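You operate a simulated robot arm through the tools that you are given. There is no shell and no other tool. Be economical: measure what you need, move in short steps, check, and stop when the job is done.

You run a simulated two-armed robot. Do the job below in one go: nothing can be reset, and whatever is moved stays where it is left.

Task
Lay an L and an R mirror in the kit cart's foam pockets.
Fine: each in its letter's pocket; brake the cart before loading, push the foam tray in again, leave the other two mirrors. Where these are worked on the way, their far stop is far enough and under half their travel is too little: cart foam tray.
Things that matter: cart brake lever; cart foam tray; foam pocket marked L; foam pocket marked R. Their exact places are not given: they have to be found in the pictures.

Only the result counts: the job must be done as asked and must still hold three seconds after the hand-in. Knocking over, shifting, dropping, spilling or breaking anything else fails it.

Robot
Two 7-joint arms with two-finger parallel grippers on one trunk, on a base that drives. Base frame: it is fixed to the floor where the robot stands at the start and does not move with it; the origin is under the middle of the robot, x ahead of it, y to its left, z up. Readings come in mm, rad, newtons and seconds.
The left shoulder is at the start at [70, 134, 1201], the right one opposite. With the tool pointing down near the work surface each hand reaches from about 100 to 580 mm from the robot's upright axis, wherever it stands, measured 20 degrees to its own side. Places, roughly: cart brake lever [600, 100, 800]; cart foam tray [600, 500, 700]; foam pocket marked L [600, 400, 700]; foam pocket marked R [500, 500, 700]. Payload 1.57 kg a hand.
The TCP of each hand is the grasp point between the finger pads, 30 mm short of the fingertips. In the tool frame z runs along the fingers and y along their closing line. The gripper opens to 80 mm. The fingers are 17 mm wide and 12 mm thick; the gripper's body (40 by 82 mm) begins 80 mm behind the TCP.
Orientation is told as [roll, pitch, yaw] about the base's x, y, z axes, in that order, counted from this pose: with the fingers straight down and closing along the base's y, the tool's x points along the base's -x, its y along +y and its z along -z.

Tools
- The arms move only by the tool move_arm. It takes "left_steps", "right_steps" or both (then of equal length, played together; a hand with none holds still); each is a list of rows, each an object of numbers (a shift or turn left out is 0, a gripper value left out holds the last): "hand": the finger opening in m, from 0 to 0.08; "tx", "ty", "tz": the shift along the tool's x, y, z in m; "ax", "ay", "az": the turn, a rotation vector about the tool's x, y, z in rad. In form: [{"hand": .., "tx": .., "ty": .., "tz": .., "ax": .., "ay": .., "az": ..}, ...]. A call has 1 to 20 rows; each row is the pose to reach, as a shift and turn from the pose commanded when the call began, along the tool's axes at that moment. Rows are played at 5 a second. More than 50 mm and 0.15 rad between two rows, or a gripper value outside its range, and nothing of the call is played. Where a pose cannot be reached the arm comes as near as it can. A force on the tool above 40 N (or 10 N above the force at the start of the call, whichever is more), or a blocked arm, ends the call early, and 0.2 s more pass. The fingers move at their own pace (about 153 mm/s each) and stop on an object; they squeeze with about 30 N. The grip force told is the motor's: it shows also when the fingers shut on nothing. Time passes only in rows, and 0.2 s behind the last, so rows that repeat a pose let the fingers close. It gives the time, the measured TCP pose, the force on the tool (base axes), the opening and the grip force at its end, in the units of the frame above (readings bear some noise), with the torque about the TCP (base axes, N m) and any sound that the robot's microphone picked up.
- Cameras (640 x 400 px; columns grow to the right, rows downward): "scene" is now at [115.7, 36.6, 1407.5]; the picture's right is [0.48, -0.88, 0.00], its down [-0.69, -0.38, -0.62] and it looks along [0.54, 0.29, -0.79] (base axes); focal length 234 px, centre (320, 200). "left" rides on the left gripper at [72, 7, -122] in its tool frame; the picture's right is [-0.09, 1.00, 0.00], its down [-0.84, -0.08, -0.54] and it looks along [-0.54, -0.05, 0.84] (tool axes); focal length 238 px, centre (320, 200). "right" rides on the right gripper at [72, -7, -122] in its tool frame; the picture's right is [0.09, 1.00, 0.00], its down [-0.84, 0.08, -0.54] and it looks along [-0.54, 0.05, 0.84] (tool axes); focal length 238 px, centre (320, 200).
- camera(camera): a new picture of that camera. The clock stands still meanwhile.
- lift_body(by): slides the trunk up (or, below 0, down) by that many mm; the arms and the scene camera ride with it, the base frame stays. It gives what a move gives, with no picture.
- roll_base(legs): drives the robot by 1 to 6 legs, each [ahead, left, turn to the left] in mm, mm and rad, along the robot's own axes; the way and the turn of a leg run together, so that a leg with both is an arc; at most 1500 mm and 3.142 rad a leg. The arms and the cameras ride along, it lands a little off, and it stops where it bumps. It gives what a move gives.
- turn_head(pan, tilt): turns the head with the scene camera to pan (to the left, within 1.501 rad either way) and tilt (down, from -0.506 to 1.204), counted from straight ahead of the robot. It gives what a move gives.
- locate(camera, pixels): for up to 12 pixels [column, row] of the newest picture of that camera ("zoom" is the newest enlarged one), the place [x, y, z] in the base frame of the surface seen there, good to about 2 mm. The clock stands still meanwhile.
- close_up(camera, box): a new picture of the part [left, top, right, bottom] of that camera's present view, enlarged. The clock stands still meanwhile.
- job_done(): hands the job in; it is judged then, once.

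Keep the steps short. Do not move on a guess: measure, check each grasp and each placing, and mend mistakes. In all there are 80 turns and 78 pictures (those below and enlarged ones count). Leave the grippers open and the arms clear of the work at the hand-in unless told otherwise, and finish with a single line.

The tools are called as name(argument=value, ...) on one line, values as JSON. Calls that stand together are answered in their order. move_arm: Moves the arms, as the interface text tells. Its arguments: {"type":"object","properties":{"left_steps":{"type":"array","items":{"type":"object","properties":{"hand":{"type":"number"},"tx":{"type":"number"},"ty":{"type":"number"},"tz":{"type":"number"},"ax":{"type":"number"},"ay":{"type":"number"},"az":{"type":"number"}}}},"right_steps":{"type":"array","items":{"type":"object","properties":{"hand":{"type":"number"},"tx":{"type":"number"},"ty":{"type":"number"},"tz":{"type":"number"},"ax":{"type":"number"},"ay":{"type":"number"},"az":{"type":"number"}}}}},"required":[]} The other tools are called the same way: lift_body (by) slides the trunk up or down; roll_base (legs) drives the base; turn_head (pan, tilt) turns the head that bears the scene camera; camera (camera) takes a picture; locate (camera, pixels) gives the place of the surface under pixels of a picture; close_up (camera, box) takes an enlarged picture of a part of a camera's view; job_done () hands the job in.

At the start:

```text
time: 0.0
left_tool_pos: [316.9, 387.3, 1171.6]
left_tool_rot: [-0.001, 0.001, 0.0]
left_ft_force: [0.4, -0.3, -0.6]
left_moment: [-0.03, -0.02, 0.02]
left_opening: 80.2
left_gripper_force: 0.0
right_tool_pos: [421.4, 58.6, 1168.6]
right_tool_rot: [0.001, 0.0, 0.001]
right_ft_force: [-0.4, 0.1, 0.1]
right_moment: [-0.01, 0.02, -0.05]
right_opening: 80.2
right_gripper_force: 0.0
trunk travel left (down, up): [-775.0, 165.0]
robot x, y, heading: [0.9, 0.3, -0.0]
head pan, tilt: [0.497, 0.906]
```

scene: 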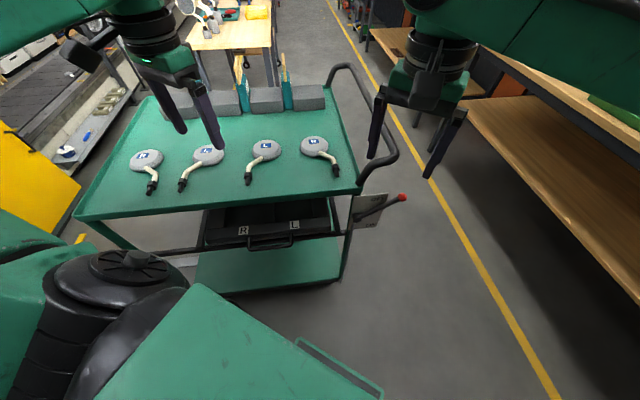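
right: 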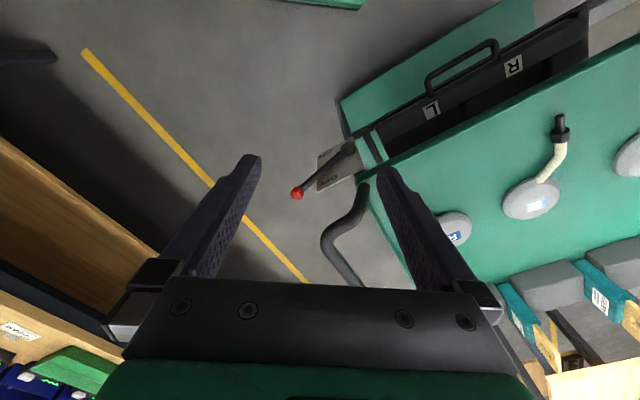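
left: 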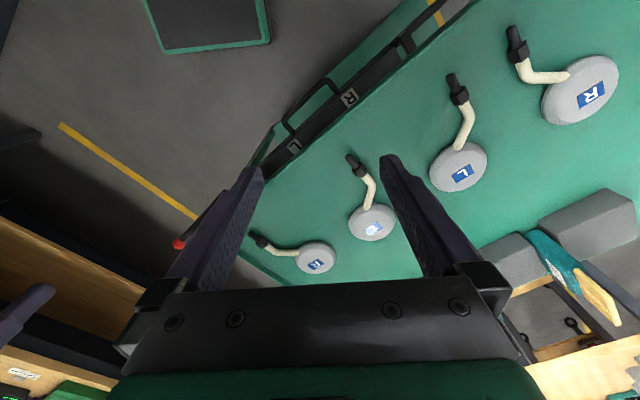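

I see four mirrors on the cart top, a tray with a handle below (about 268,242) and a red-knobbed brake lever (403,198). First I locate these and take closer looks.

locate(camera="scene", pixels=[[147, 158], [208, 155], [265, 149], [314, 145], [402, 198], [370, 210], [250, 247], [292, 240], [78, 216], [360, 188], [326, 90], [243, 231]])

close_up(camera="scene", box=[120, 120, 360, 270])

close_up(camera="right", box=[260, 20, 580, 220])

```text
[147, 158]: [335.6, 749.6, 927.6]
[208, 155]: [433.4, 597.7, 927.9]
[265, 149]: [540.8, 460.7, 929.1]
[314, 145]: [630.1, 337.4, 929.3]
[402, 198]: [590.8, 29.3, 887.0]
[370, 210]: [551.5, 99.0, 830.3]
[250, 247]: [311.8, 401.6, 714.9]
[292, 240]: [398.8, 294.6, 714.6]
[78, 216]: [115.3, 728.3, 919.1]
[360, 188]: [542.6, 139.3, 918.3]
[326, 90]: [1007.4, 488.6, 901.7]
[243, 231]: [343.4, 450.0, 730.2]
```

```text
2.67 times, centred on (240, 195) of scene
```

zoom: 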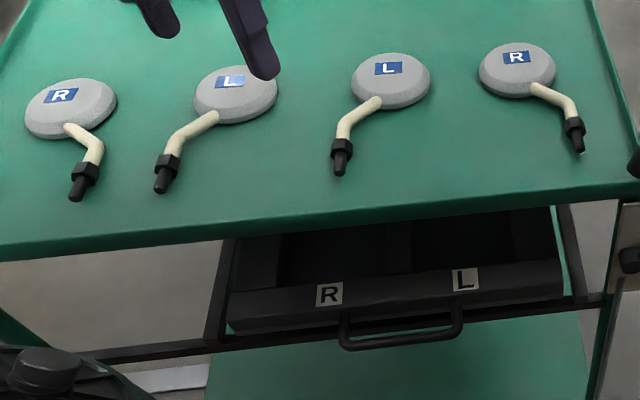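

```text
2.00 times, centred on (420, 120) of right
```

zoom: 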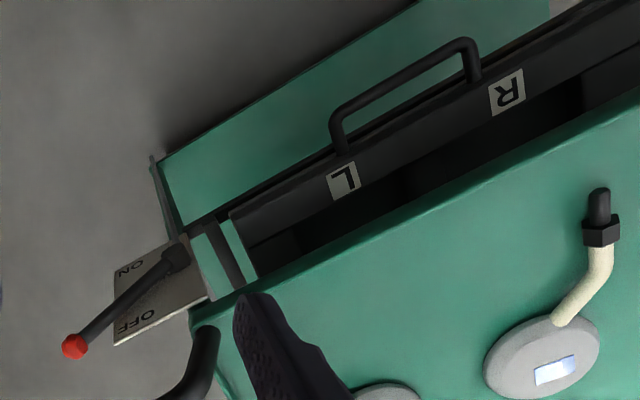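

The cart's front edge runs along about (0.588,-0.809), so it faces the robot at about 0.63 rad to the left. I check the surroundings and the brake plate before turning.

locate(camera="scene", pixels=[[30, 190], [78, 195], [10, 125], [60, 150], [120, 300], [250, 340], [237, 70], [285, 75], [340, 68], [393, 150], [180, 100], [80, 240]])

locate(camera="right", pixels=[[297, 194], [320, 154], [318, 187], [347, 148], [357, 170], [325, 181], [425, 90], [500, 50], [432, 110], [512, 65], [322, 240], [370, 188]])

close_up(camera="right", box=[270, 120, 400, 220])

turn_head(pan=1.3, tilt=0.9)

camera(camera="scene")

```text
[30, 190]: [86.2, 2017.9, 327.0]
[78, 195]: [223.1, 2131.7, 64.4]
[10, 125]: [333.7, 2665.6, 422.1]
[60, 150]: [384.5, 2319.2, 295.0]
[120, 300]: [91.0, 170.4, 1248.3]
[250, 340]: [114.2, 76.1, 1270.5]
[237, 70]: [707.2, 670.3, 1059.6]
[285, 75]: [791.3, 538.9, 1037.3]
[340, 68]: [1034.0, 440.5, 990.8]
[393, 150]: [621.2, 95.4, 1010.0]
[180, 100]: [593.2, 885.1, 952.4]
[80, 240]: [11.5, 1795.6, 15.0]
```

```text
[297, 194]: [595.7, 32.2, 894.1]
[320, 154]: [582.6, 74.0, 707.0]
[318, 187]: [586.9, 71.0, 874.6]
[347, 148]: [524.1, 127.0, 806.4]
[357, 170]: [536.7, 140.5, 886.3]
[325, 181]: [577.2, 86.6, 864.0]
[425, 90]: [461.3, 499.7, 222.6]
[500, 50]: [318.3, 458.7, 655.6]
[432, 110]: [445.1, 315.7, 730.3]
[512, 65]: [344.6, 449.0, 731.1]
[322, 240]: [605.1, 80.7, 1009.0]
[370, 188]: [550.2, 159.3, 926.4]
```

```text
4.00 times, centred on (335, 170) of right
```

zoom: 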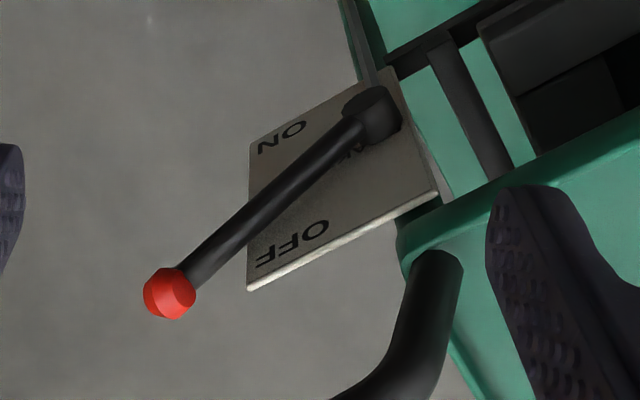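

```text
time: 1.1
left_tool_pos: [316.1, 386.4, 1170.3]
left_tool_rot: [0.001, 0.0, 0.0]
left_ft_force: [0.1, 0.1, 0.1]
left_moment: [0.0, 0.01, -0.01]
left_opening: 80.0
left_gripper_force: 0.0
right_tool_pos: [422.0, 59.2, 1166.9]
right_tool_rot: [-0.001, 0.0, 0.001]
right_ft_force: [0.7, -0.6, 0.2]
right_moment: [0.01, 0.01, 0.01]
right_opening: 80.1
right_gripper_force: 0.0
trunk travel left (down, up): [-775.0, 165.0]
robot x, y, heading: [3.9, -1.7, -0.005]
head pan, tilt: [1.3, 0.901]
```

```text
71 pictures are left
```

scene: 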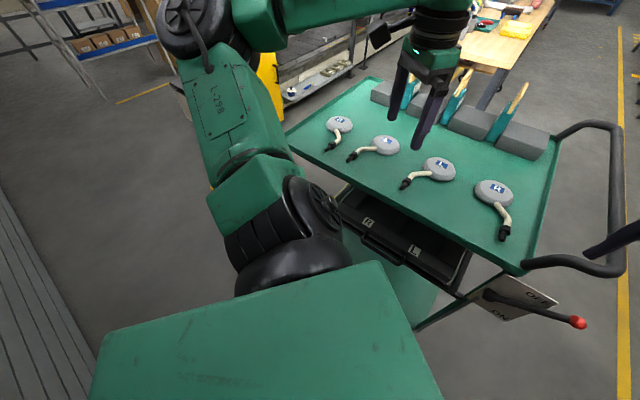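

The brake plate faces the robot: pivot about (524,127,806), knob about (594,31,890), lever now up at OFF, with ON below. So it must be pushed down. I turn the robot square to the cart and shift it right, with the head set forward.

roll_base(legs=[[0, 0, 0.633], [0, -120, 0]])

turn_head(pan=0.0, tilt=0.9)

camera(camera="scene")

camera(camera="right")

```text
time: 4.1
left_tool_pos: [95.8, 405.2, 1170.2]
left_tool_rot: [-0.002, 0.0, 0.632]
left_ft_force: [-0.8, 1.0, -0.5]
left_moment: [-0.02, -0.04, 0.02]
left_opening: 79.7
left_gripper_force: 0.1
right_tool_pos: [374.7, 202.7, 1168.0]
right_tool_rot: [-0.002, -0.002, 0.634]
right_ft_force: [-0.1, 1.3, -0.1]
right_moment: [-0.05, -0.03, 0.01]
right_opening: 79.9
right_gripper_force: 0.1
trunk travel left (down, up): [-775.0, 165.0]
robot x, y, heading: [73.1, -95.9, 0.636]
head pan, tilt: [1.3, 0.901]
```

```text
time: 5.6
left_tool_pos: [97.0, 403.2, 1169.7]
left_tool_rot: [-0.002, 0.001, 0.634]
left_ft_force: [0.5, -0.2, 1.0]
left_moment: [0.02, -0.03, 0.0]
left_opening: 79.8
left_gripper_force: 0.1
right_tool_pos: [374.7, 200.3, 1168.2]
right_tool_rot: [-0.001, 0.0, 0.634]
right_ft_force: [0.0, -1.2, 0.7]
right_moment: [0.0, 0.0, 0.01]
right_opening: 80.0
right_gripper_force: 0.2
trunk travel left (down, up): [-775.0, 165.0]
robot x, y, heading: [68.2, -93.6, 0.635]
head pan, tilt: [0.0, 0.901]
```

```text
70 pictures are left
```

scene: 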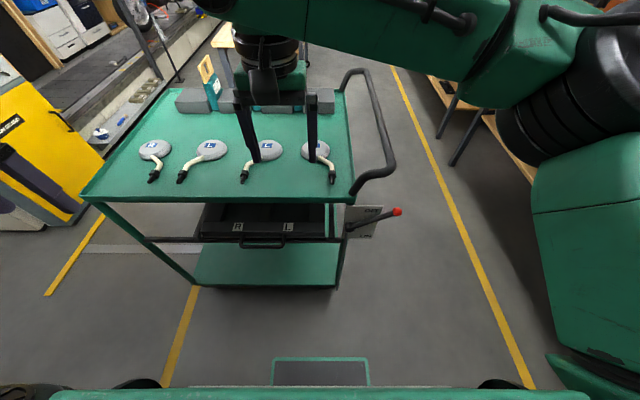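

```text
69 pictures are left
```

right: 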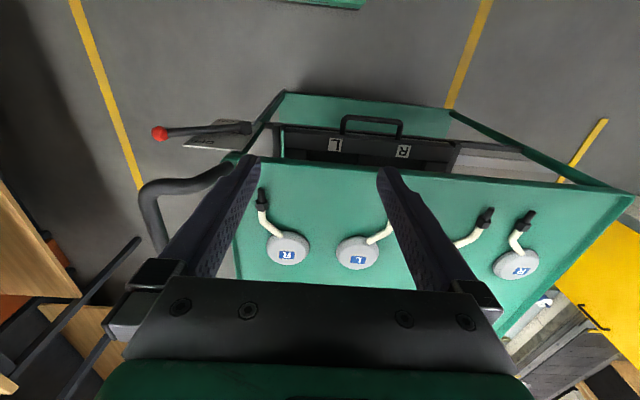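

Now squared up. I measure the lever more exactly.

close_up(camera="scene", box=[320, 185, 420, 248])

locate(camera="scene", pixels=[[397, 212], [351, 227], [372, 220], [90, 202], [348, 201], [245, 247], [280, 245], [240, 226], [288, 226], [370, 170], [350, 75]])

```text
6.35 times, centred on (370, 216) of scene
```

zoom: 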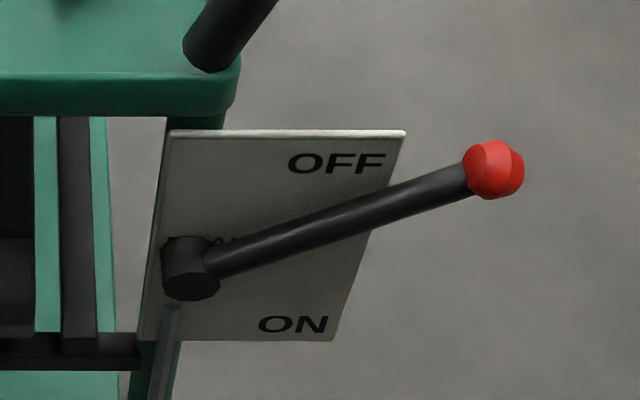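

```text
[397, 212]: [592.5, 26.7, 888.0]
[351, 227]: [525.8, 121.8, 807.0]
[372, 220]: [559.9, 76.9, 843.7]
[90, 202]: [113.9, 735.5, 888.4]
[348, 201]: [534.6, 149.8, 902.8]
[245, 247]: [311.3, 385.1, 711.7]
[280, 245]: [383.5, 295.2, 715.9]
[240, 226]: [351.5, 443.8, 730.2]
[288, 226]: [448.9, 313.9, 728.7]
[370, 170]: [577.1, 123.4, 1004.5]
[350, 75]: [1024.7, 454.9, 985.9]
```

Pivot (526,122,807), knob (592,27,888). I tilt the right hand forward about 1.1 rad with the fingers shut and bring it to the front of and above the knob, staying clear of the cart handle.

move_arm(right_steps=[{"hand": 0, "tx": 0.005, "ty": -0.033, "tz": 0.026, "ay": -0.14}, {"tx": 0.01, "ty": -0.066, "tz": 0.052, "ay": -0.28}, {"tx": 0.015, "ty": -0.098, "tz": 0.078, "ay": -0.42}, {"tx": 0.02, "ty": -0.131, "tz": 0.104, "ay": -0.56}, {"tx": 0.025, "ty": -0.164, "tz": 0.13, "ay": -0.7}, {"tx": 0.03, "ty": -0.196, "tz": 0.156, "ay": -0.84}, {"tx": 0.035, "ty": -0.229, "tz": 0.182, "ay": -0.98}, {"tx": 0.04, "ty": -0.262, "tz": 0.208, "ay": -1.12}, {"tx": 0.04, "ty": -0.262, "tz": 0.208, "ay": -1.12}])

camera(camera="scene")

```text
time: 7.6
left_tool_pos: [98.4, 402.1, 1171.4]
left_tool_rot: [0.0, 0.0, 0.635]
left_ft_force: [1.0, 0.2, -0.3]
left_moment: [-0.02, -0.01, 0.02]
left_opening: 79.9
left_gripper_force: 0.1
right_tool_pos: [498.7, -36.1, 960.1]
right_tool_rot: [0.011, -1.123, 0.623]
right_ft_force: [-0.1, 0.3, 0.4]
right_moment: [-0.02, -0.03, -0.02]
right_opening: 0.0
right_gripper_force: 20.8
right hand out of reach, approached as far as the arm can: row 4, 5, 6, 7
trunk travel left (down, up): [-775.0, 165.0]
robot x, y, heading: [71.4, -100.4, 0.639]
head pan, tilt: [0.0, 0.901]
```

```text
67 pictures are left
```

scene: 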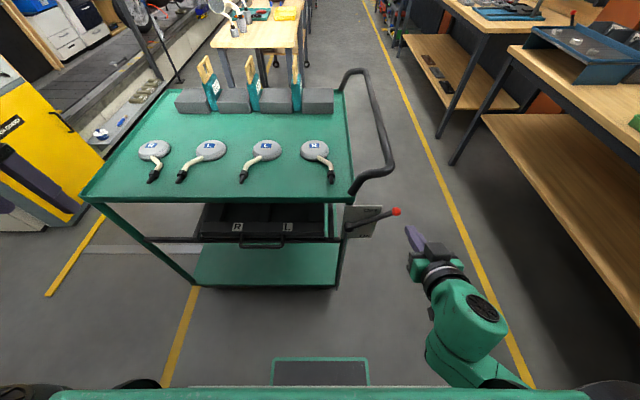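

The hand is in front of the knob at (499,-36,960). Next: forward 110 mm above the lever, then check.

move_arm(right_steps=[{"tx": -0.012, "tz": 0.036, "ty": 0.001}, {"tx": -0.023, "tz": 0.07, "ty": 0.002}, {"tx": -0.0345, "tz": 0.1055, "ty": 0.003}, {"tx": -0.0345, "tz": 0.1055, "ty": 0.003}])

close_up(camera="scene", box=[300, 150, 500, 275])

camera(camera="right")

```text
time: 8.6
left_tool_pos: [95.6, 401.0, 1171.0]
left_tool_rot: [0.0, 0.0, 0.633]
left_ft_force: [-0.6, 0.2, 1.0]
left_moment: [-0.01, 0.03, 0.01]
left_opening: 80.1
left_gripper_force: 0.1
right_tool_pos: [584.7, 33.1, 945.6]
right_tool_rot: [0.002, -1.121, 0.635]
right_ft_force: [-0.4, 0.2, -0.7]
right_moment: [-0.02, 0.02, 0.02]
right_opening: 0.0
right_gripper_force: 21.3
trunk travel left (down, up): [-775.0, 165.0]
robot x, y, heading: [72.4, -96.5, 0.632]
head pan, tilt: [0.0, 0.901]
```

```text
3.20 times, centred on (400, 212) of scene
```

zoom: 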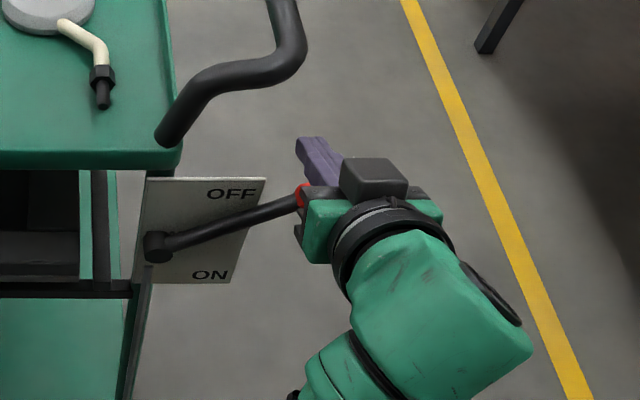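

```text
65 pictures are left
```

right: 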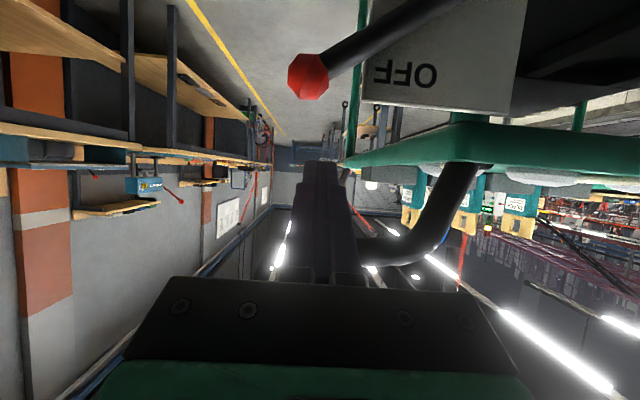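

The closed fingers are right above the knob. Now straight down about 195 mm to push the lever to ON.

move_arm(right_steps=[{"tx": 0.018, "tz": 0.0087}, {"tx": 0.036, "tz": 0.0174}, {"tx": 0.054, "tz": 0.0262}, {"tx": 0.072, "tz": 0.0349}, {"tx": 0.09, "tz": 0.0436}, {"tx": 0.108, "tz": 0.0523}, {"tx": 0.126, "tz": 0.061}, {"tx": 0.144, "tz": 0.0698}, {"tx": 0.162, "tz": 0.0785}, {"tx": 0.1755, "tz": 0.085}])

close_up(camera="scene", box=[300, 150, 500, 275])

```text
time: 10.8
left_tool_pos: [96.2, 404.4, 1170.3]
left_tool_rot: [0.0, 0.001, 0.633]
left_ft_force: [0.1, 0.1, 0.6]
left_moment: [-0.03, -0.01, -0.01]
left_opening: 80.1
left_gripper_force: 0.0
right_tool_pos: [585.5, 32.6, 749.0]
right_tool_rot: [-0.002, -1.118, 0.636]
right_ft_force: [0.7, 0.5, 1.0]
right_moment: [0.0, -0.02, 0.0]
right_opening: 0.0
right_gripper_force: 20.9
trunk travel left (down, up): [-775.0, 165.0]
robot x, y, heading: [67.1, -95.9, 0.635]
head pan, tilt: [0.0, 0.901]
```

```text
3.20 times, centred on (400, 212) of scene
```

zoom: 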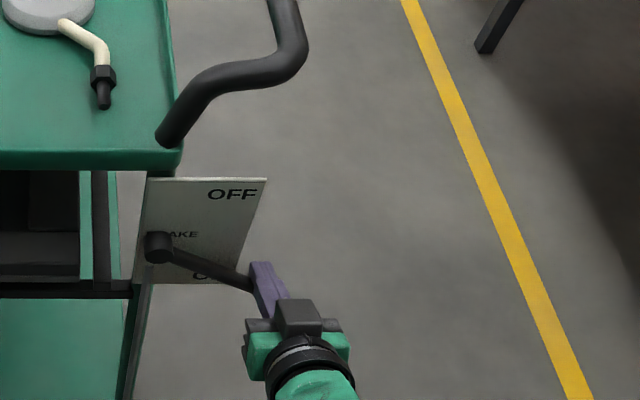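

The lever is across the ON mark and there's no force. I press on slightly to find its stop.

move_arm(right_steps=[{"tx": 0.009, "tz": 0.0044}, {"tx": 0.018, "tz": 0.0087}, {"tx": 0.027, "tz": 0.0131}, {"tx": 0.036, "tz": 0.0174}])

close_up(camera="scene", box=[300, 150, 500, 275])

camera(camera="right")

```text
time: 11.4
left_tool_pos: [95.4, 400.6, 1169.2]
left_tool_rot: [-0.001, 0.0, 0.633]
left_ft_force: [-0.2, -0.5, 0.7]
left_moment: [-0.01, 0.03, -0.01]
left_opening: 79.8
left_gripper_force: 0.0
right_tool_pos: [590.3, 35.6, 742.0]
right_tool_rot: [-0.003, -1.151, 0.637]
right_ft_force: [-2.5, -6.6, 13.6]
right_moment: [0.18, -0.09, 0.01]
right_opening: 0.0
right_gripper_force: 20.6
trunk travel left (down, up): [-775.0, 165.0]
robot x, y, heading: [67.2, -95.8, 0.634]
head pan, tilt: [0.0, 0.901]
stopped in row 3 (right hand): the force on the tool passed its limit at 44 N (the readings are from after the stop); the commanded pose is now the measured one
```

```text
3.20 times, centred on (400, 212) of scene
```

zoom: 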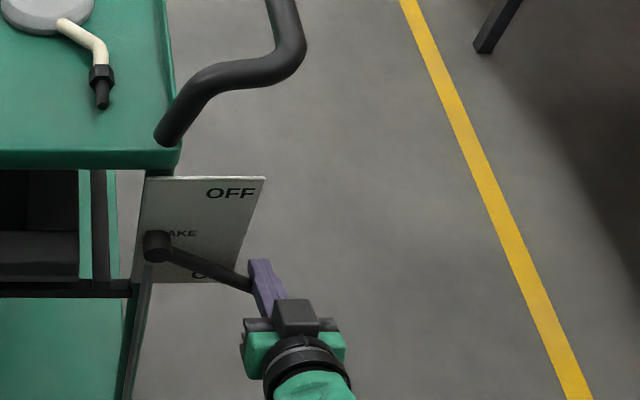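

```text
62 pictures are left
```

right: 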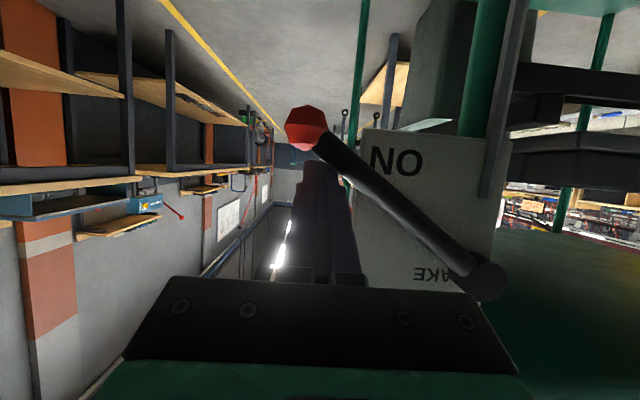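

The lever hit its stop on ON (44 N). I lift the right hand off, draw it back and look around behind to the right before backing up.

move_arm(right_steps=[{"tx": -0.018, "tz": -0.0087}, {"tx": -0.005, "tz": -0.045}, {"tx": 0.012, "tz": -0.09}, {"tx": 0.03, "tz": -0.135}, {"tx": 0.047, "tz": -0.17}])

turn_head(pan=-1.4, tilt=0.8)

camera(camera="scene")

turn_head(pan=0.15, tilt=0.9)

camera(camera="scene")

```text
time: 12.6
left_tool_pos: [95.6, 402.9, 1170.9]
left_tool_rot: [0.0, -0.001, 0.633]
left_ft_force: [-0.9, -0.3, 0.3]
left_moment: [-0.01, 0.0, -0.01]
left_opening: 80.2
left_gripper_force: 0.1
right_tool_pos: [450.6, -69.2, 767.9]
right_tool_rot: [-0.029, -1.149, 0.672]
right_ft_force: [-0.3, 0.1, -0.2]
right_moment: [0.02, -0.05, 0.02]
right_opening: 0.0
right_gripper_force: 21.3
trunk travel left (down, up): [-775.0, 165.0]
robot x, y, heading: [72.7, -96.9, 0.635]
head pan, tilt: [0.0, 0.901]
```

```text
time: 14.1
left_tool_pos: [97.3, 403.9, 1168.9]
left_tool_rot: [0.001, 0.001, 0.634]
left_ft_force: [0.2, -0.2, 0.0]
left_moment: [-0.04, -0.02, 0.0]
left_opening: 80.1
left_gripper_force: 0.1
right_tool_pos: [449.5, -69.2, 767.5]
right_tool_rot: [-0.023, -1.142, 0.665]
right_ft_force: [0.6, -0.6, -0.6]
right_moment: [0.01, 0.0, -0.02]
right_opening: 0.1
right_gripper_force: 21.2
trunk travel left (down, up): [-775.0, 165.0]
robot x, y, heading: [72.9, -95.4, 0.636]
head pan, tilt: [-1.4, 0.799]
```

```text
61 pictures are left
```

scene: 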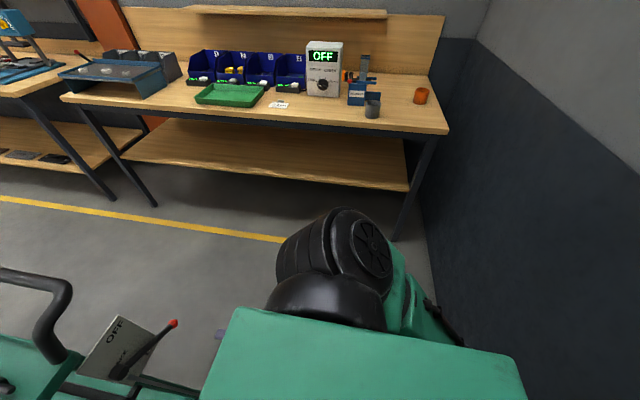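

```text
time: 15.8
left_tool_pos: [96.6, 402.9, 1170.7]
left_tool_rot: [0.0, 0.0, 0.634]
left_ft_force: [0.7, 0.8, -0.5]
left_moment: [0.02, 0.02, 0.02]
left_opening: 79.9
left_gripper_force: 0.1
right_tool_pos: [451.1, -69.1, 767.0]
right_tool_rot: [-0.026, -1.144, 0.668]
right_ft_force: [0.4, -0.1, 0.7]
right_moment: [-0.01, 0.0, 0.0]
right_opening: 0.0
right_gripper_force: 21.3
trunk travel left (down, up): [-775.0, 165.0]
robot x, y, heading: [72.0, -100.1, 0.633]
head pan, tilt: [0.15, 0.901]
```

```text
60 pictures are left
```

scene: 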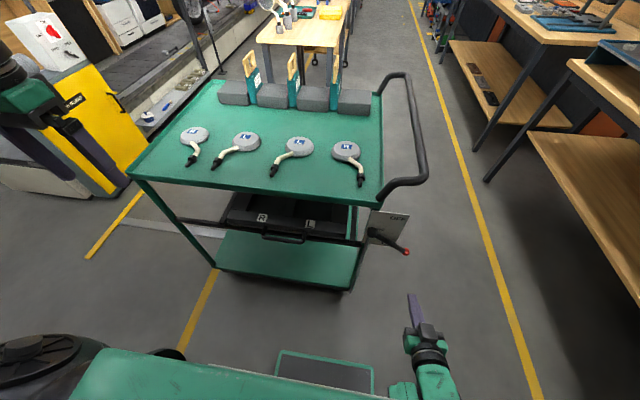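

There is a wall to the right rear. I measure it.

turn_head(pan=-1.5, tilt=0.5)

camera(camera="scene")

locate(camera="scene", pixels=[[600, 300], [600, 200], [520, 200], [600, 360], [450, 330], [250, 330]])

turn_head(pan=1.5, tilt=0.5)

camera(camera="scene")

locate(camera="scene", pixels=[[40, 300], [40, 200], [120, 200], [40, 360], [190, 330], [300, 330]])

```text
time: 17.5
left_tool_pos: [96.5, 403.7, 1170.2]
left_tool_rot: [-0.002, -0.001, 0.634]
left_ft_force: [-0.2, 1.1, 1.0]
left_moment: [0.01, -0.01, 0.03]
left_opening: 80.0
left_gripper_force: 0.0
right_tool_pos: [449.9, -69.1, 767.4]
right_tool_rot: [-0.027, -1.143, 0.671]
right_ft_force: [0.2, 0.4, -0.3]
right_moment: [0.0, 0.0, 0.0]
right_opening: 0.0
right_gripper_force: 21.2
trunk travel left (down, up): [-775.0, 165.0]
robot x, y, heading: [71.6, -96.2, 0.631]
head pan, tilt: [-1.499, 0.499]
```

```text
59 pictures are left
```

scene: 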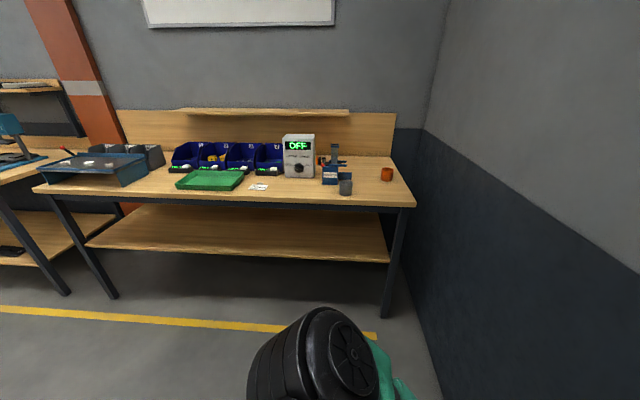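

```text
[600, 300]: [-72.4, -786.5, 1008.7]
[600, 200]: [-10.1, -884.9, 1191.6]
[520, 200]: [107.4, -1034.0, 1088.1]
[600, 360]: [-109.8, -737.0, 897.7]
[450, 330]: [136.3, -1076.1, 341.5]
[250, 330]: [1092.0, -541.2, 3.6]
```

```text
time: 20.1
left_tool_pos: [97.3, 403.7, 1170.0]
left_tool_rot: [0.001, 0.0, 0.633]
left_ft_force: [-0.4, 0.0, -0.1]
left_moment: [-0.01, 0.0, 0.0]
left_opening: 80.1
left_gripper_force: 0.1
right_tool_pos: [450.6, -68.8, 766.8]
right_tool_rot: [-0.026, -1.142, 0.668]
right_ft_force: [-0.1, 0.0, -0.4]
right_moment: [-0.01, -0.02, 0.0]
right_opening: 0.2
right_gripper_force: 21.6
trunk travel left (down, up): [-775.0, 165.0]
robot x, y, heading: [70.5, -96.7, 0.637]
head pan, tilt: [1.499, 0.499]
```

```text
58 pictures are left
```

scene: 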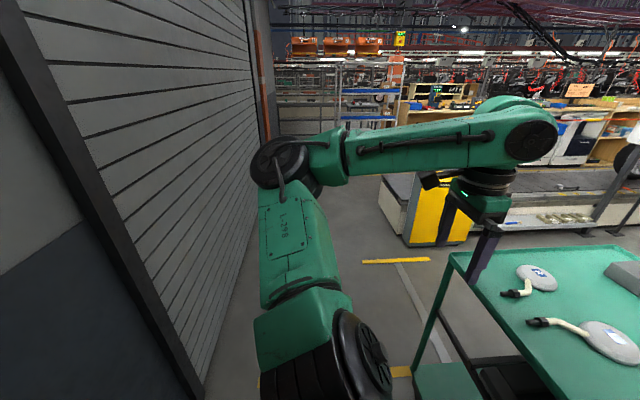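

```text
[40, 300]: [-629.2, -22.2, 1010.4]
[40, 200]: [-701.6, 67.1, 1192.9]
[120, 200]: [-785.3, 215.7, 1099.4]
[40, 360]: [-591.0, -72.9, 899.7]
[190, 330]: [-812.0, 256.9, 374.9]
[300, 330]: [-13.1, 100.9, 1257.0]
```

The wall lies about 520 mm behind the robot axis, parallel to it. I check the elbow before backing up.

locate(camera="scene", pixels=[[265, 165], [255, 175], [300, 240]])

```text
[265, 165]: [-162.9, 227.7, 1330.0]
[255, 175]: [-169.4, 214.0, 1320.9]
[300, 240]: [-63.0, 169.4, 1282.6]
```

Elbow clear. I back up 130 mm so the left arm will have room to pull the tray.

roll_base(legs=[[-130, 0, 0]])

turn_head(pan=0.15, tilt=0.9)

move_arm(left_steps=[{"hand": 0.05, "tx": -0.02, "ty": -0.017, "tz": 0.033, "ax": -0.052, "ay": -0.052, "az": 0.123}, {"tx": -0.04, "ty": -0.033, "tz": 0.067, "ax": -0.104, "ay": -0.104, "az": 0.246}, {"tx": -0.06, "ty": -0.05, "tz": 0.1, "ax": -0.156, "ay": -0.156, "az": 0.37}, {"tx": -0.079, "ty": -0.066, "tz": 0.133, "ax": -0.208, "ay": -0.208, "az": 0.493}, {"tx": -0.099, "ty": -0.083, "tz": 0.167, "ax": -0.26, "ay": -0.26, "az": 0.616}, {"tx": -0.119, "ty": -0.1, "tz": 0.2, "ax": -0.312, "ay": -0.312, "az": 0.74}, {"tx": -0.138, "ty": -0.116, "tz": 0.233, "ax": -0.365, "ay": -0.365, "az": 0.863}, {"tx": -0.158, "ty": -0.133, "tz": 0.267, "ax": -0.417, "ay": -0.417, "az": 0.986}, {"tx": -0.178, "ty": -0.149, "tz": 0.3, "ax": -0.469, "ay": -0.469, "az": 1.109}, {"tx": -0.198, "ty": -0.166, "tz": 0.333, "ax": -0.521, "ay": -0.521, "az": 1.232}, {"tx": -0.217, "ty": -0.182, "tz": 0.367, "ax": -0.573, "ay": -0.573, "az": 1.356}, {"tx": -0.237, "ty": -0.199, "tz": 0.4, "ax": -0.625, "ay": -0.625, "az": 1.479}, {"tx": -0.237, "ty": -0.199, "tz": 0.4, "ax": -0.625, "ay": -0.625, "az": 1.479}])

camera(camera="scene")

camera(camera="left")

```text
time: 21.4
left_tool_pos: [-7.1, 327.3, 1170.0]
left_tool_rot: [0.001, 0.002, 0.634]
left_ft_force: [1.4, 0.3, -1.0]
left_moment: [0.01, -0.01, 0.0]
left_opening: 80.3
left_gripper_force: 0.0
right_tool_pos: [346.9, -145.2, 766.4]
right_tool_rot: [-0.024, -1.144, 0.668]
right_ft_force: [0.1, 0.0, -0.5]
right_moment: [0.0, -0.01, -0.04]
right_opening: 0.0
right_gripper_force: 21.0
trunk travel left (down, up): [-775.0, 165.0]
robot x, y, heading: [-34.0, -174.3, 0.633]
head pan, tilt: [1.499, 0.499]
```

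```text
time: 22.9
left_tool_pos: [-7.7, 327.4, 1168.9]
left_tool_rot: [0.0, 0.001, 0.633]
left_ft_force: [0.7, -0.1, -0.4]
left_moment: [-0.02, -0.03, -0.02]
left_opening: 80.0
left_gripper_force: 0.1
right_tool_pos: [345.3, -145.8, 766.5]
right_tool_rot: [-0.028, -1.144, 0.671]
right_ft_force: [-0.1, 0.1, 0.8]
right_moment: [0.03, 0.03, -0.01]
right_opening: 0.0
right_gripper_force: 20.9
trunk travel left (down, up): [-775.0, 165.0]
robot x, y, heading: [-36.2, -169.4, 0.63]
head pan, tilt: [0.15, 0.901]
```

```text
time: 25.6
left_tool_pos: [300.9, 306.2, 767.0]
left_tool_rot: [0.802, 0.0, -0.941]
left_ft_force: [0.0, 0.6, 0.1]
left_moment: [0.02, -0.03, 0.03]
left_opening: 50.4
left_gripper_force: 0.1
right_tool_pos: [345.4, -146.0, 767.4]
right_tool_rot: [-0.028, -1.144, 0.675]
right_ft_force: [-0.4, -0.4, 0.5]
right_moment: [0.03, -0.03, 0.01]
right_opening: 0.2
right_gripper_force: 21.4
trunk travel left (down, up): [-775.0, 165.0]
robot x, y, heading: [-34.2, -171.4, 0.633]
head pan, tilt: [0.15, 0.901]
```

```text
57 pictures are left
```

scene: 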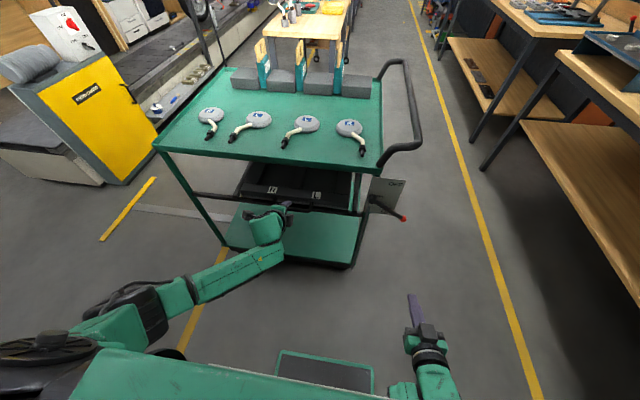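

```text
56 pictures are left
```

left: 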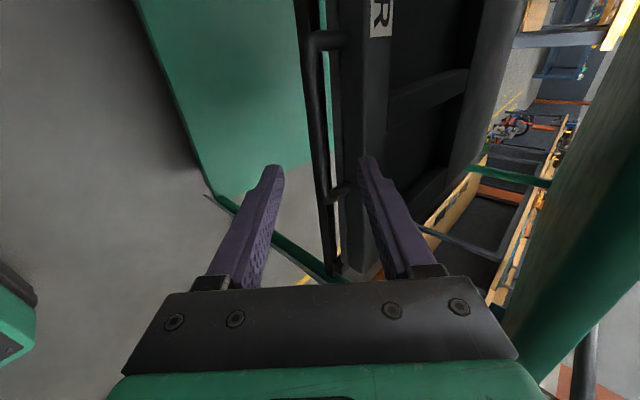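

The left hand is tilted in front of the tray handle, but near its right end. I measure the handle bar in the left picture.

locate(camera="left", pixels=[[311, 60], [315, 110], [322, 170], [330, 45], [360, 100], [350, 185], [380, 15], [330, 230]])

close_up(camera="left", box=[240, 0, 480, 150])

```text
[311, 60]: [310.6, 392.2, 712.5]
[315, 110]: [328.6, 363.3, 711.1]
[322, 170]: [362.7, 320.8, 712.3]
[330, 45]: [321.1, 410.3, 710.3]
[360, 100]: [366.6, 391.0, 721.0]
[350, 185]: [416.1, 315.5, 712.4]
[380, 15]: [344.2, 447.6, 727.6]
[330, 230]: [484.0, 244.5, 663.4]
```

```text
2.67 times, centred on (360, 75) of left
```

zoom: 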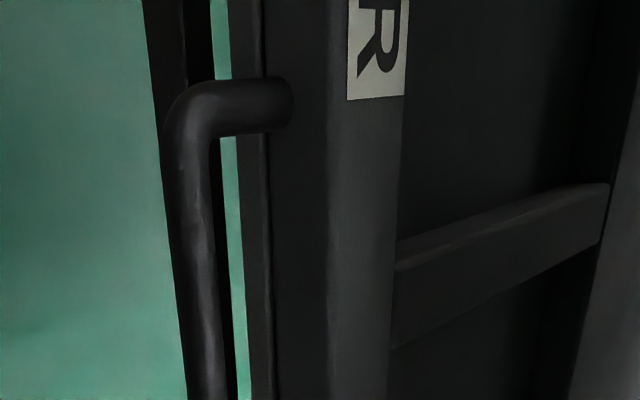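

The bar's centre is about (343,353,708) and the tray face lies 40 mm behind it. I narrow to 36 mm, shift 13 mm left, then advance 74 mm along the fingers and close.

move_arm(left_steps=[{"hand": 0.036, "tx": 0.0128, "ty": 0.001}, {"tx": 0.0128, "ty": 0.001, "tz": 0.03}, {"tx": 0.0128, "ty": 0.001, "tz": 0.055}, {"tx": 0.0128, "ty": 0.001, "tz": 0.074}, {"tx": 0.0128, "ty": 0.001, "tz": 0.074}])

camera(camera="left")

```text
time: 26.9
left_tool_pos: [336.1, 347.9, 719.1]
left_tool_rot: [0.799, 0.001, -0.939]
left_ft_force: [0.3, 0.2, -0.4]
left_moment: [0.0, 0.01, 0.02]
left_opening: 36.4
left_gripper_force: 0.0
right_tool_pos: [346.1, -146.1, 767.0]
right_tool_rot: [-0.028, -1.143, 0.673]
right_ft_force: [0.0, -0.3, 0.7]
right_moment: [0.0, 0.01, -0.02]
right_opening: 0.0
right_gripper_force: 21.1
trunk travel left (down, up): [-775.0, 165.0]
robot x, y, heading: [-30.5, -176.8, 0.631]
head pan, tilt: [0.15, 0.901]
```

```text
54 pictures are left
```

left: 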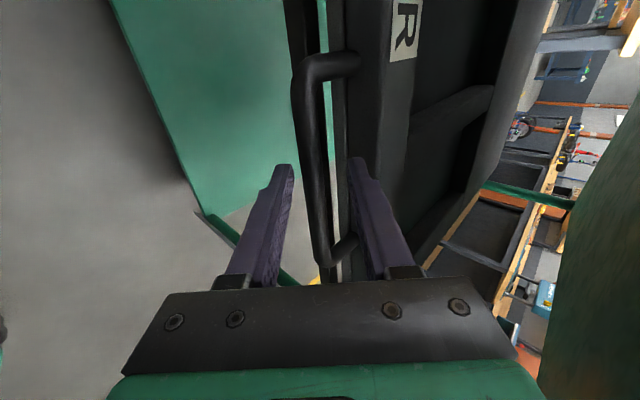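

The bar lies between the fingers. I close the grip.

move_arm(left_steps=[{"hand": 0.0}, {"hand": 0.0}, {"hand": 0.0}])

```text
time: 27.6
left_tool_pos: [334.5, 347.6, 716.1]
left_tool_rot: [0.793, 0.001, -0.936]
left_ft_force: [-12.7, -15.2, -18.2]
left_moment: [-0.13, 0.32, -0.04]
left_opening: 13.6
left_gripper_force: 30.3
right_tool_pos: [345.1, -146.4, 766.4]
right_tool_rot: [-0.028, -1.142, 0.672]
right_ft_force: [1.0, 0.0, 0.4]
right_moment: [0.02, -0.01, 0.01]
right_opening: 0.1
right_gripper_force: 21.2
trunk travel left (down, up): [-775.0, 165.0]
robot x, y, heading: [-33.6, -171.4, 0.634]
head pan, tilt: [0.15, 0.901]
```

Grip is firm on 13.6 mm. I pull straight back in 20 mm rows until the stop.

move_arm(left_steps=[{"ty": -0.003}, {"tz": -0.0143, "ty": -0.017}, {"tz": -0.0287, "ty": -0.031}, {"tz": -0.043, "ty": -0.045}, {"tz": -0.0574, "ty": -0.059}, {"tz": -0.0717, "ty": -0.0727}, {"tz": -0.086, "ty": -0.0866}, {"tz": -0.1004, "ty": -0.1006}, {"tz": -0.1147, "ty": -0.1145}, {"tz": -0.129, "ty": -0.1285}, {"tz": -0.1434, "ty": -0.1424}])

camera(camera="scene")

```text
time: 30.1
left_tool_pos: [172.8, 230.5, 715.5]
left_tool_rot: [0.797, 0.0, -0.935]
left_ft_force: [-3.4, 2.4, -15.1]
left_moment: [-0.11, 0.04, -0.24]
left_opening: 13.7
left_gripper_force: 30.3
right_tool_pos: [345.1, -145.0, 767.1]
right_tool_rot: [-0.031, -1.143, 0.676]
right_ft_force: [0.7, -0.1, 0.8]
right_moment: [0.02, 0.0, -0.01]
right_opening: 0.1
right_gripper_force: 21.4
trunk travel left (down, up): [-775.0, 165.0]
robot x, y, heading: [-33.7, -171.6, 0.636]
head pan, tilt: [0.15, 0.901]
```

```text
53 pictures are left
```

scene: 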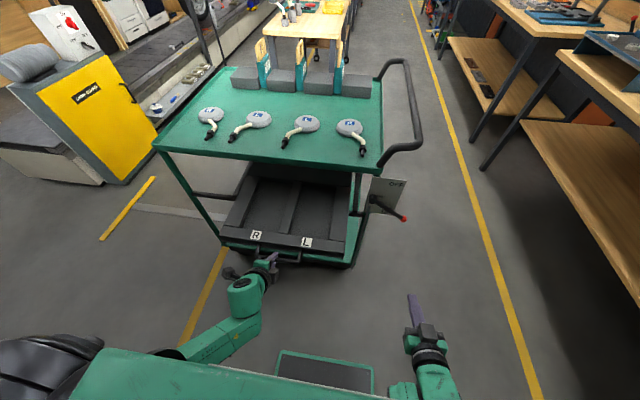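

Tray is out 200 mm. I pull on toward its stop.

move_arm(left_steps=[{"tz": -0.0143, "ty": -0.0139}, {"tz": -0.0287, "ty": -0.0279}, {"tz": -0.043, "ty": -0.0418}, {"tz": -0.0574, "ty": -0.0558}, {"tz": -0.0717, "ty": -0.0697}, {"tz": -0.086, "ty": -0.0836}])

camera(camera="scene")

```text
time: 31.4
left_tool_pos: [86.8, 165.9, 721.4]
left_tool_rot: [0.808, 0.005, -0.938]
left_ft_force: [27.2, 24.6, 0.7]
left_moment: [0.36, -0.34, -0.01]
left_opening: 13.8
left_gripper_force: 30.4
right_tool_pos: [350.1, -143.6, 765.9]
right_tool_rot: [-0.028, -1.136, 0.671]
right_ft_force: [-0.5, -0.3, 0.2]
right_moment: [-0.03, 0.02, 0.01]
right_opening: 0.2
right_gripper_force: 20.9
trunk travel left (down, up): [-775.0, 165.0]
robot x, y, heading: [-35.5, -174.4, 0.629]
head pan, tilt: [0.15, 0.901]
```

```text
52 pictures are left
```

scene: 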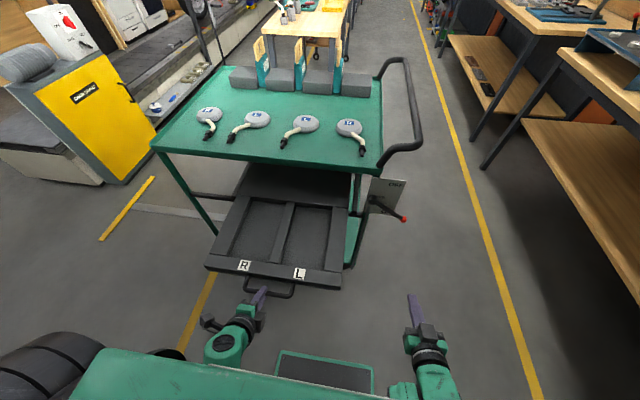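

The tray reached its stop (about 307 mm, 37 N). I release, withdraw along the fingers and look at the pockets.

move_arm(left_steps=[{"hand": 0.036}, {"hand": 0.036, "tz": 0.0}, {"hand": 0.036, "tz": -0.04}, {"tz": -0.08}, {"tz": -0.12}])

close_up(camera="scene", box=[140, 90, 400, 300])

locate(camera="zoom", pixels=[[260, 420], [380, 450], [220, 390], [335, 400], [365, 290], [270, 270], [350, 350], [475, 445], [330, 520], [465, 420], [345, 420], [480, 300]])

```text
time: 32.6
left_tool_pos: [6.1, 108.9, 800.6]
left_tool_rot: [0.795, -0.004, -0.937]
left_ft_force: [-0.1, 0.7, 0.0]
left_moment: [-0.03, -0.01, -0.01]
left_opening: 36.2
left_gripper_force: 0.1
right_tool_pos: [345.6, -144.7, 765.8]
right_tool_rot: [-0.035, -1.143, 0.677]
right_ft_force: [0.6, 0.3, -0.1]
right_moment: [0.01, 0.0, -0.04]
right_opening: 0.1
right_gripper_force: 21.2
trunk travel left (down, up): [-775.0, 165.0]
robot x, y, heading: [-32.7, -173.8, 0.635]
head pan, tilt: [0.15, 0.901]
```

```text
1.90 times, centred on (270, 195) of scene
```

zoom: 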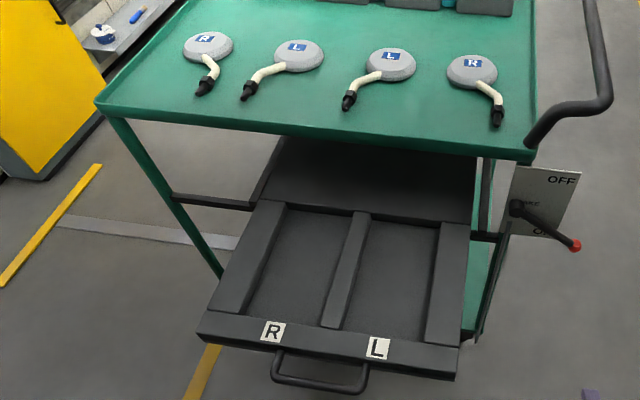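

```text
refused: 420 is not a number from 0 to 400
```

Two rectangular pockets are seen, R on the left and L on the right. I measure their corners and the mirrors.

locate(camera="zoom", pixels=[[290, 215], [345, 218], [252, 306], [316, 319], [375, 226], [433, 232], [349, 322], [421, 337], [300, 265], [395, 280], [345, 270], [315, 338]])

locate(camera="scene", pixels=[[200, 111], [217, 111], [204, 134], [209, 127], [248, 116], [267, 116], [233, 138], [242, 128], [295, 120], [315, 120], [284, 144], [292, 131]])

close_up(camera="scene", box=[180, 85, 380, 170])

```text
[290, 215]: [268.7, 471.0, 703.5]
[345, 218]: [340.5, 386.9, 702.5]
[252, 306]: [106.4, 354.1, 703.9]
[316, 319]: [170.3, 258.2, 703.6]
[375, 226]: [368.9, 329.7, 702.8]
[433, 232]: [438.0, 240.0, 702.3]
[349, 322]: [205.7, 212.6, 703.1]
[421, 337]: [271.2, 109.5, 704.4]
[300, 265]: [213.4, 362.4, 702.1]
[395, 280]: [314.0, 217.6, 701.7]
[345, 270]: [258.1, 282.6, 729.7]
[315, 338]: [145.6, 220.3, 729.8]
```

```text
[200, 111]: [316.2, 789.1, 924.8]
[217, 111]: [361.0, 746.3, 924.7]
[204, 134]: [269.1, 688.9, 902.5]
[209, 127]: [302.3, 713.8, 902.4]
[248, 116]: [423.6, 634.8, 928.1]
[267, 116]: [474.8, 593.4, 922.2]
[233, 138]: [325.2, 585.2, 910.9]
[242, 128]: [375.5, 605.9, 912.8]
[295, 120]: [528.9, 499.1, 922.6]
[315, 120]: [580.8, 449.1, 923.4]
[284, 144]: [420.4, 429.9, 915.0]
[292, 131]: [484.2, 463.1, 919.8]
```

```text
3.20 times, centred on (280, 128) of scene
```

zoom: 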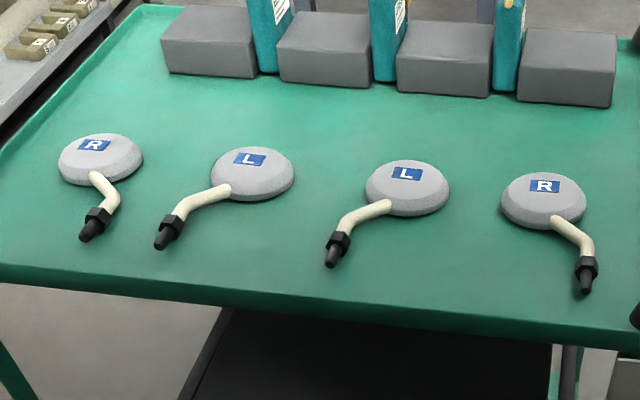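

Pockets: floor z 703, rim 730, each about 120 × 210 mm. I look at the robot's own base and column to see how near it may go to the open tray.

turn_head(pan=0.0, tilt=1.2)

camera(camera="scene")

locate(camera="scene", pixels=[[320, 330], [320, 290], [300, 385], [100, 385], [200, 350], [320, 270], [240, 330], [400, 330]])

camera(camera="left")

```text
time: 33.5
left_tool_pos: [6.6, 107.3, 801.6]
left_tool_rot: [0.798, -0.002, -0.935]
left_ft_force: [0.2, 0.1, 0.2]
left_moment: [-0.03, -0.02, 0.0]
left_opening: 36.0
left_gripper_force: 0.1
right_tool_pos: [344.5, -146.4, 766.5]
right_tool_rot: [-0.026, -1.144, 0.673]
right_ft_force: [0.4, 0.1, -0.2]
right_moment: [0.0, -0.02, 0.0]
right_opening: 0.1
right_gripper_force: 21.5
trunk travel left (down, up): [-775.0, 165.0]
robot x, y, heading: [-31.9, -173.5, 0.635]
head pan, tilt: [0.0, 1.201]
```

```text
49 pictures are left
```

scene: 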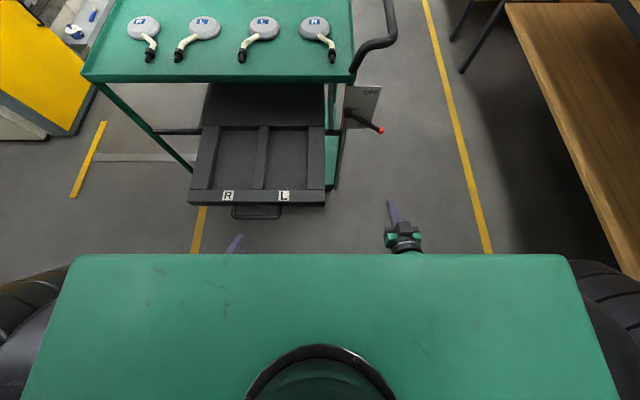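

```text
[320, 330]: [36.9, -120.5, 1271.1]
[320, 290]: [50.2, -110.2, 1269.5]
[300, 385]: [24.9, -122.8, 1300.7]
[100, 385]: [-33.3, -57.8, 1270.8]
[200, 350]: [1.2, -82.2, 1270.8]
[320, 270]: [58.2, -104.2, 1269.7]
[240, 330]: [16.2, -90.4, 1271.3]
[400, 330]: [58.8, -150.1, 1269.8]
```

```text
48 pictures are left
```

left: 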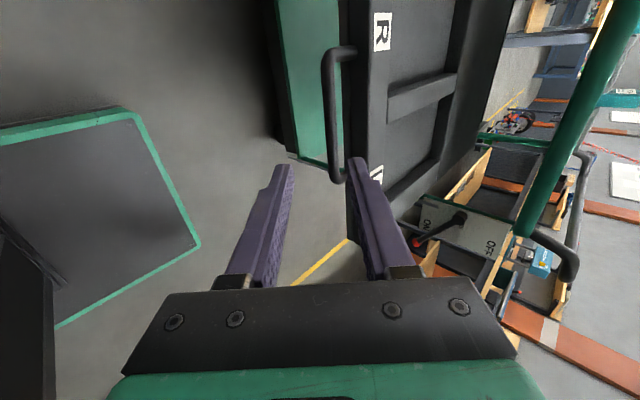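

locate(camera="left", pixels=[[130, 115], [194, 243], [100, 200], [25, 270], [35, 330], [60, 310]])

```text
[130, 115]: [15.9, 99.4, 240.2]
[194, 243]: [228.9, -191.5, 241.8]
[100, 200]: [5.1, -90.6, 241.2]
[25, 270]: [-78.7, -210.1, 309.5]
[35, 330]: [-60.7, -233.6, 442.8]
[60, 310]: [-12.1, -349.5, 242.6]
```

The base deck is low (z 241) and the column is behind the axis, so the base may go under the open tray as long as the trunk stays high. I raise both hands with tools pointing down.

move_arm(right_steps=[{"tx": -0.0248, "tz": -0.0116, "ay": 0.095, "hand": 0.08}, {"tx": -0.0495, "tz": -0.0232, "ay": 0.19}, {"tx": -0.0743, "tz": -0.0348, "ay": 0.285}, {"tx": -0.099, "tz": -0.0463, "ay": 0.38}, {"tx": -0.1238, "tz": -0.0579, "ay": 0.475}, {"tx": -0.1485, "tz": -0.0695, "ay": 0.57}, {"tx": -0.1733, "tz": -0.0811, "ay": 0.665}, {"tx": -0.198, "tz": -0.0927, "ay": 0.76}, {"tx": -0.2228, "tz": -0.1043, "ay": 0.855}, {"tx": -0.2475, "tz": -0.1158, "ay": 0.95}, {"tx": -0.2723, "tz": -0.1274, "ay": 1.045}, {"tx": -0.297, "tz": -0.139, "ay": 1.143}, {"tx": -0.297, "tz": -0.139, "ay": 1.143}], left_steps=[{"hand": 0.08, "tx": 0.008, "ty": 0.0197, "tz": -0.0192, "ax": 0.052, "ay": 0.052, "az": -0.123}, {"tx": 0.016, "ty": 0.0394, "tz": -0.0383, "ax": 0.104, "ay": 0.104, "az": -0.246}, {"tx": 0.025, "ty": 0.0591, "tz": -0.0575, "ax": 0.156, "ay": 0.156, "az": -0.37}, {"tx": 0.033, "ty": 0.0789, "tz": -0.0767, "ax": 0.208, "ay": 0.208, "az": -0.493}, {"tx": 0.041, "ty": 0.0986, "tz": -0.0958, "ax": 0.26, "ay": 0.26, "az": -0.616}, {"tx": 0.05, "ty": 0.1183, "tz": -0.115, "ax": 0.312, "ay": 0.312, "az": -0.74}, {"tx": 0.058, "ty": 0.138, "tz": -0.1342, "ax": 0.365, "ay": 0.365, "az": -0.863}, {"tx": 0.066, "ty": 0.1577, "tz": -0.1533, "ax": 0.417, "ay": 0.417, "az": -0.986}, {"tx": 0.075, "ty": 0.1775, "tz": -0.1725, "ax": 0.469, "ay": 0.469, "az": -1.109}, {"tx": 0.083, "ty": 0.1972, "tz": -0.1917, "ax": 0.521, "ay": 0.521, "az": -1.232}, {"tx": 0.091, "ty": 0.2169, "tz": -0.2108, "ax": 0.573, "ay": 0.573, "az": -1.356}, {"tx": 0.1, "ty": 0.2366, "tz": -0.23, "ax": 0.625, "ay": 0.625, "az": -1.479}, {"tx": 0.1, "ty": 0.2366, "tz": -0.23, "ax": 0.625, "ay": 0.625, "az": -1.479}])

```text
time: 35.4
left_tool_pos: [26.7, 214.1, 906.1]
left_tool_rot: [0.267, 0.09, -0.093]
left_ft_force: [-0.6, 1.0, 0.2]
left_moment: [-0.06, 0.02, 0.0]
left_opening: 80.3
left_gripper_force: 0.1
left hand out of reach, approached as far as the arm can: row 3, 4, 5, 6, 7, 8, 9
right_tool_pos: [321.8, -50.4, 922.9]
right_tool_rot: [0.823, -0.15, 0.111]
right_ft_force: [0.1, 0.2, -0.2]
right_moment: [-0.06, -0.01, -0.02]
right_opening: 80.3
right_gripper_force: 0.0
right hand out of reach, approached as far as the arm can: row 4, 5, 6, 7, 8, 9
trunk travel left (down, up): [-775.0, 165.0]
robot x, y, heading: [-30.7, -173.8, 0.63]
head pan, tilt: [0.0, 1.201]
stopped in row 9 (left hand): the arm was blocked; the commanded pose is now the measured one
```

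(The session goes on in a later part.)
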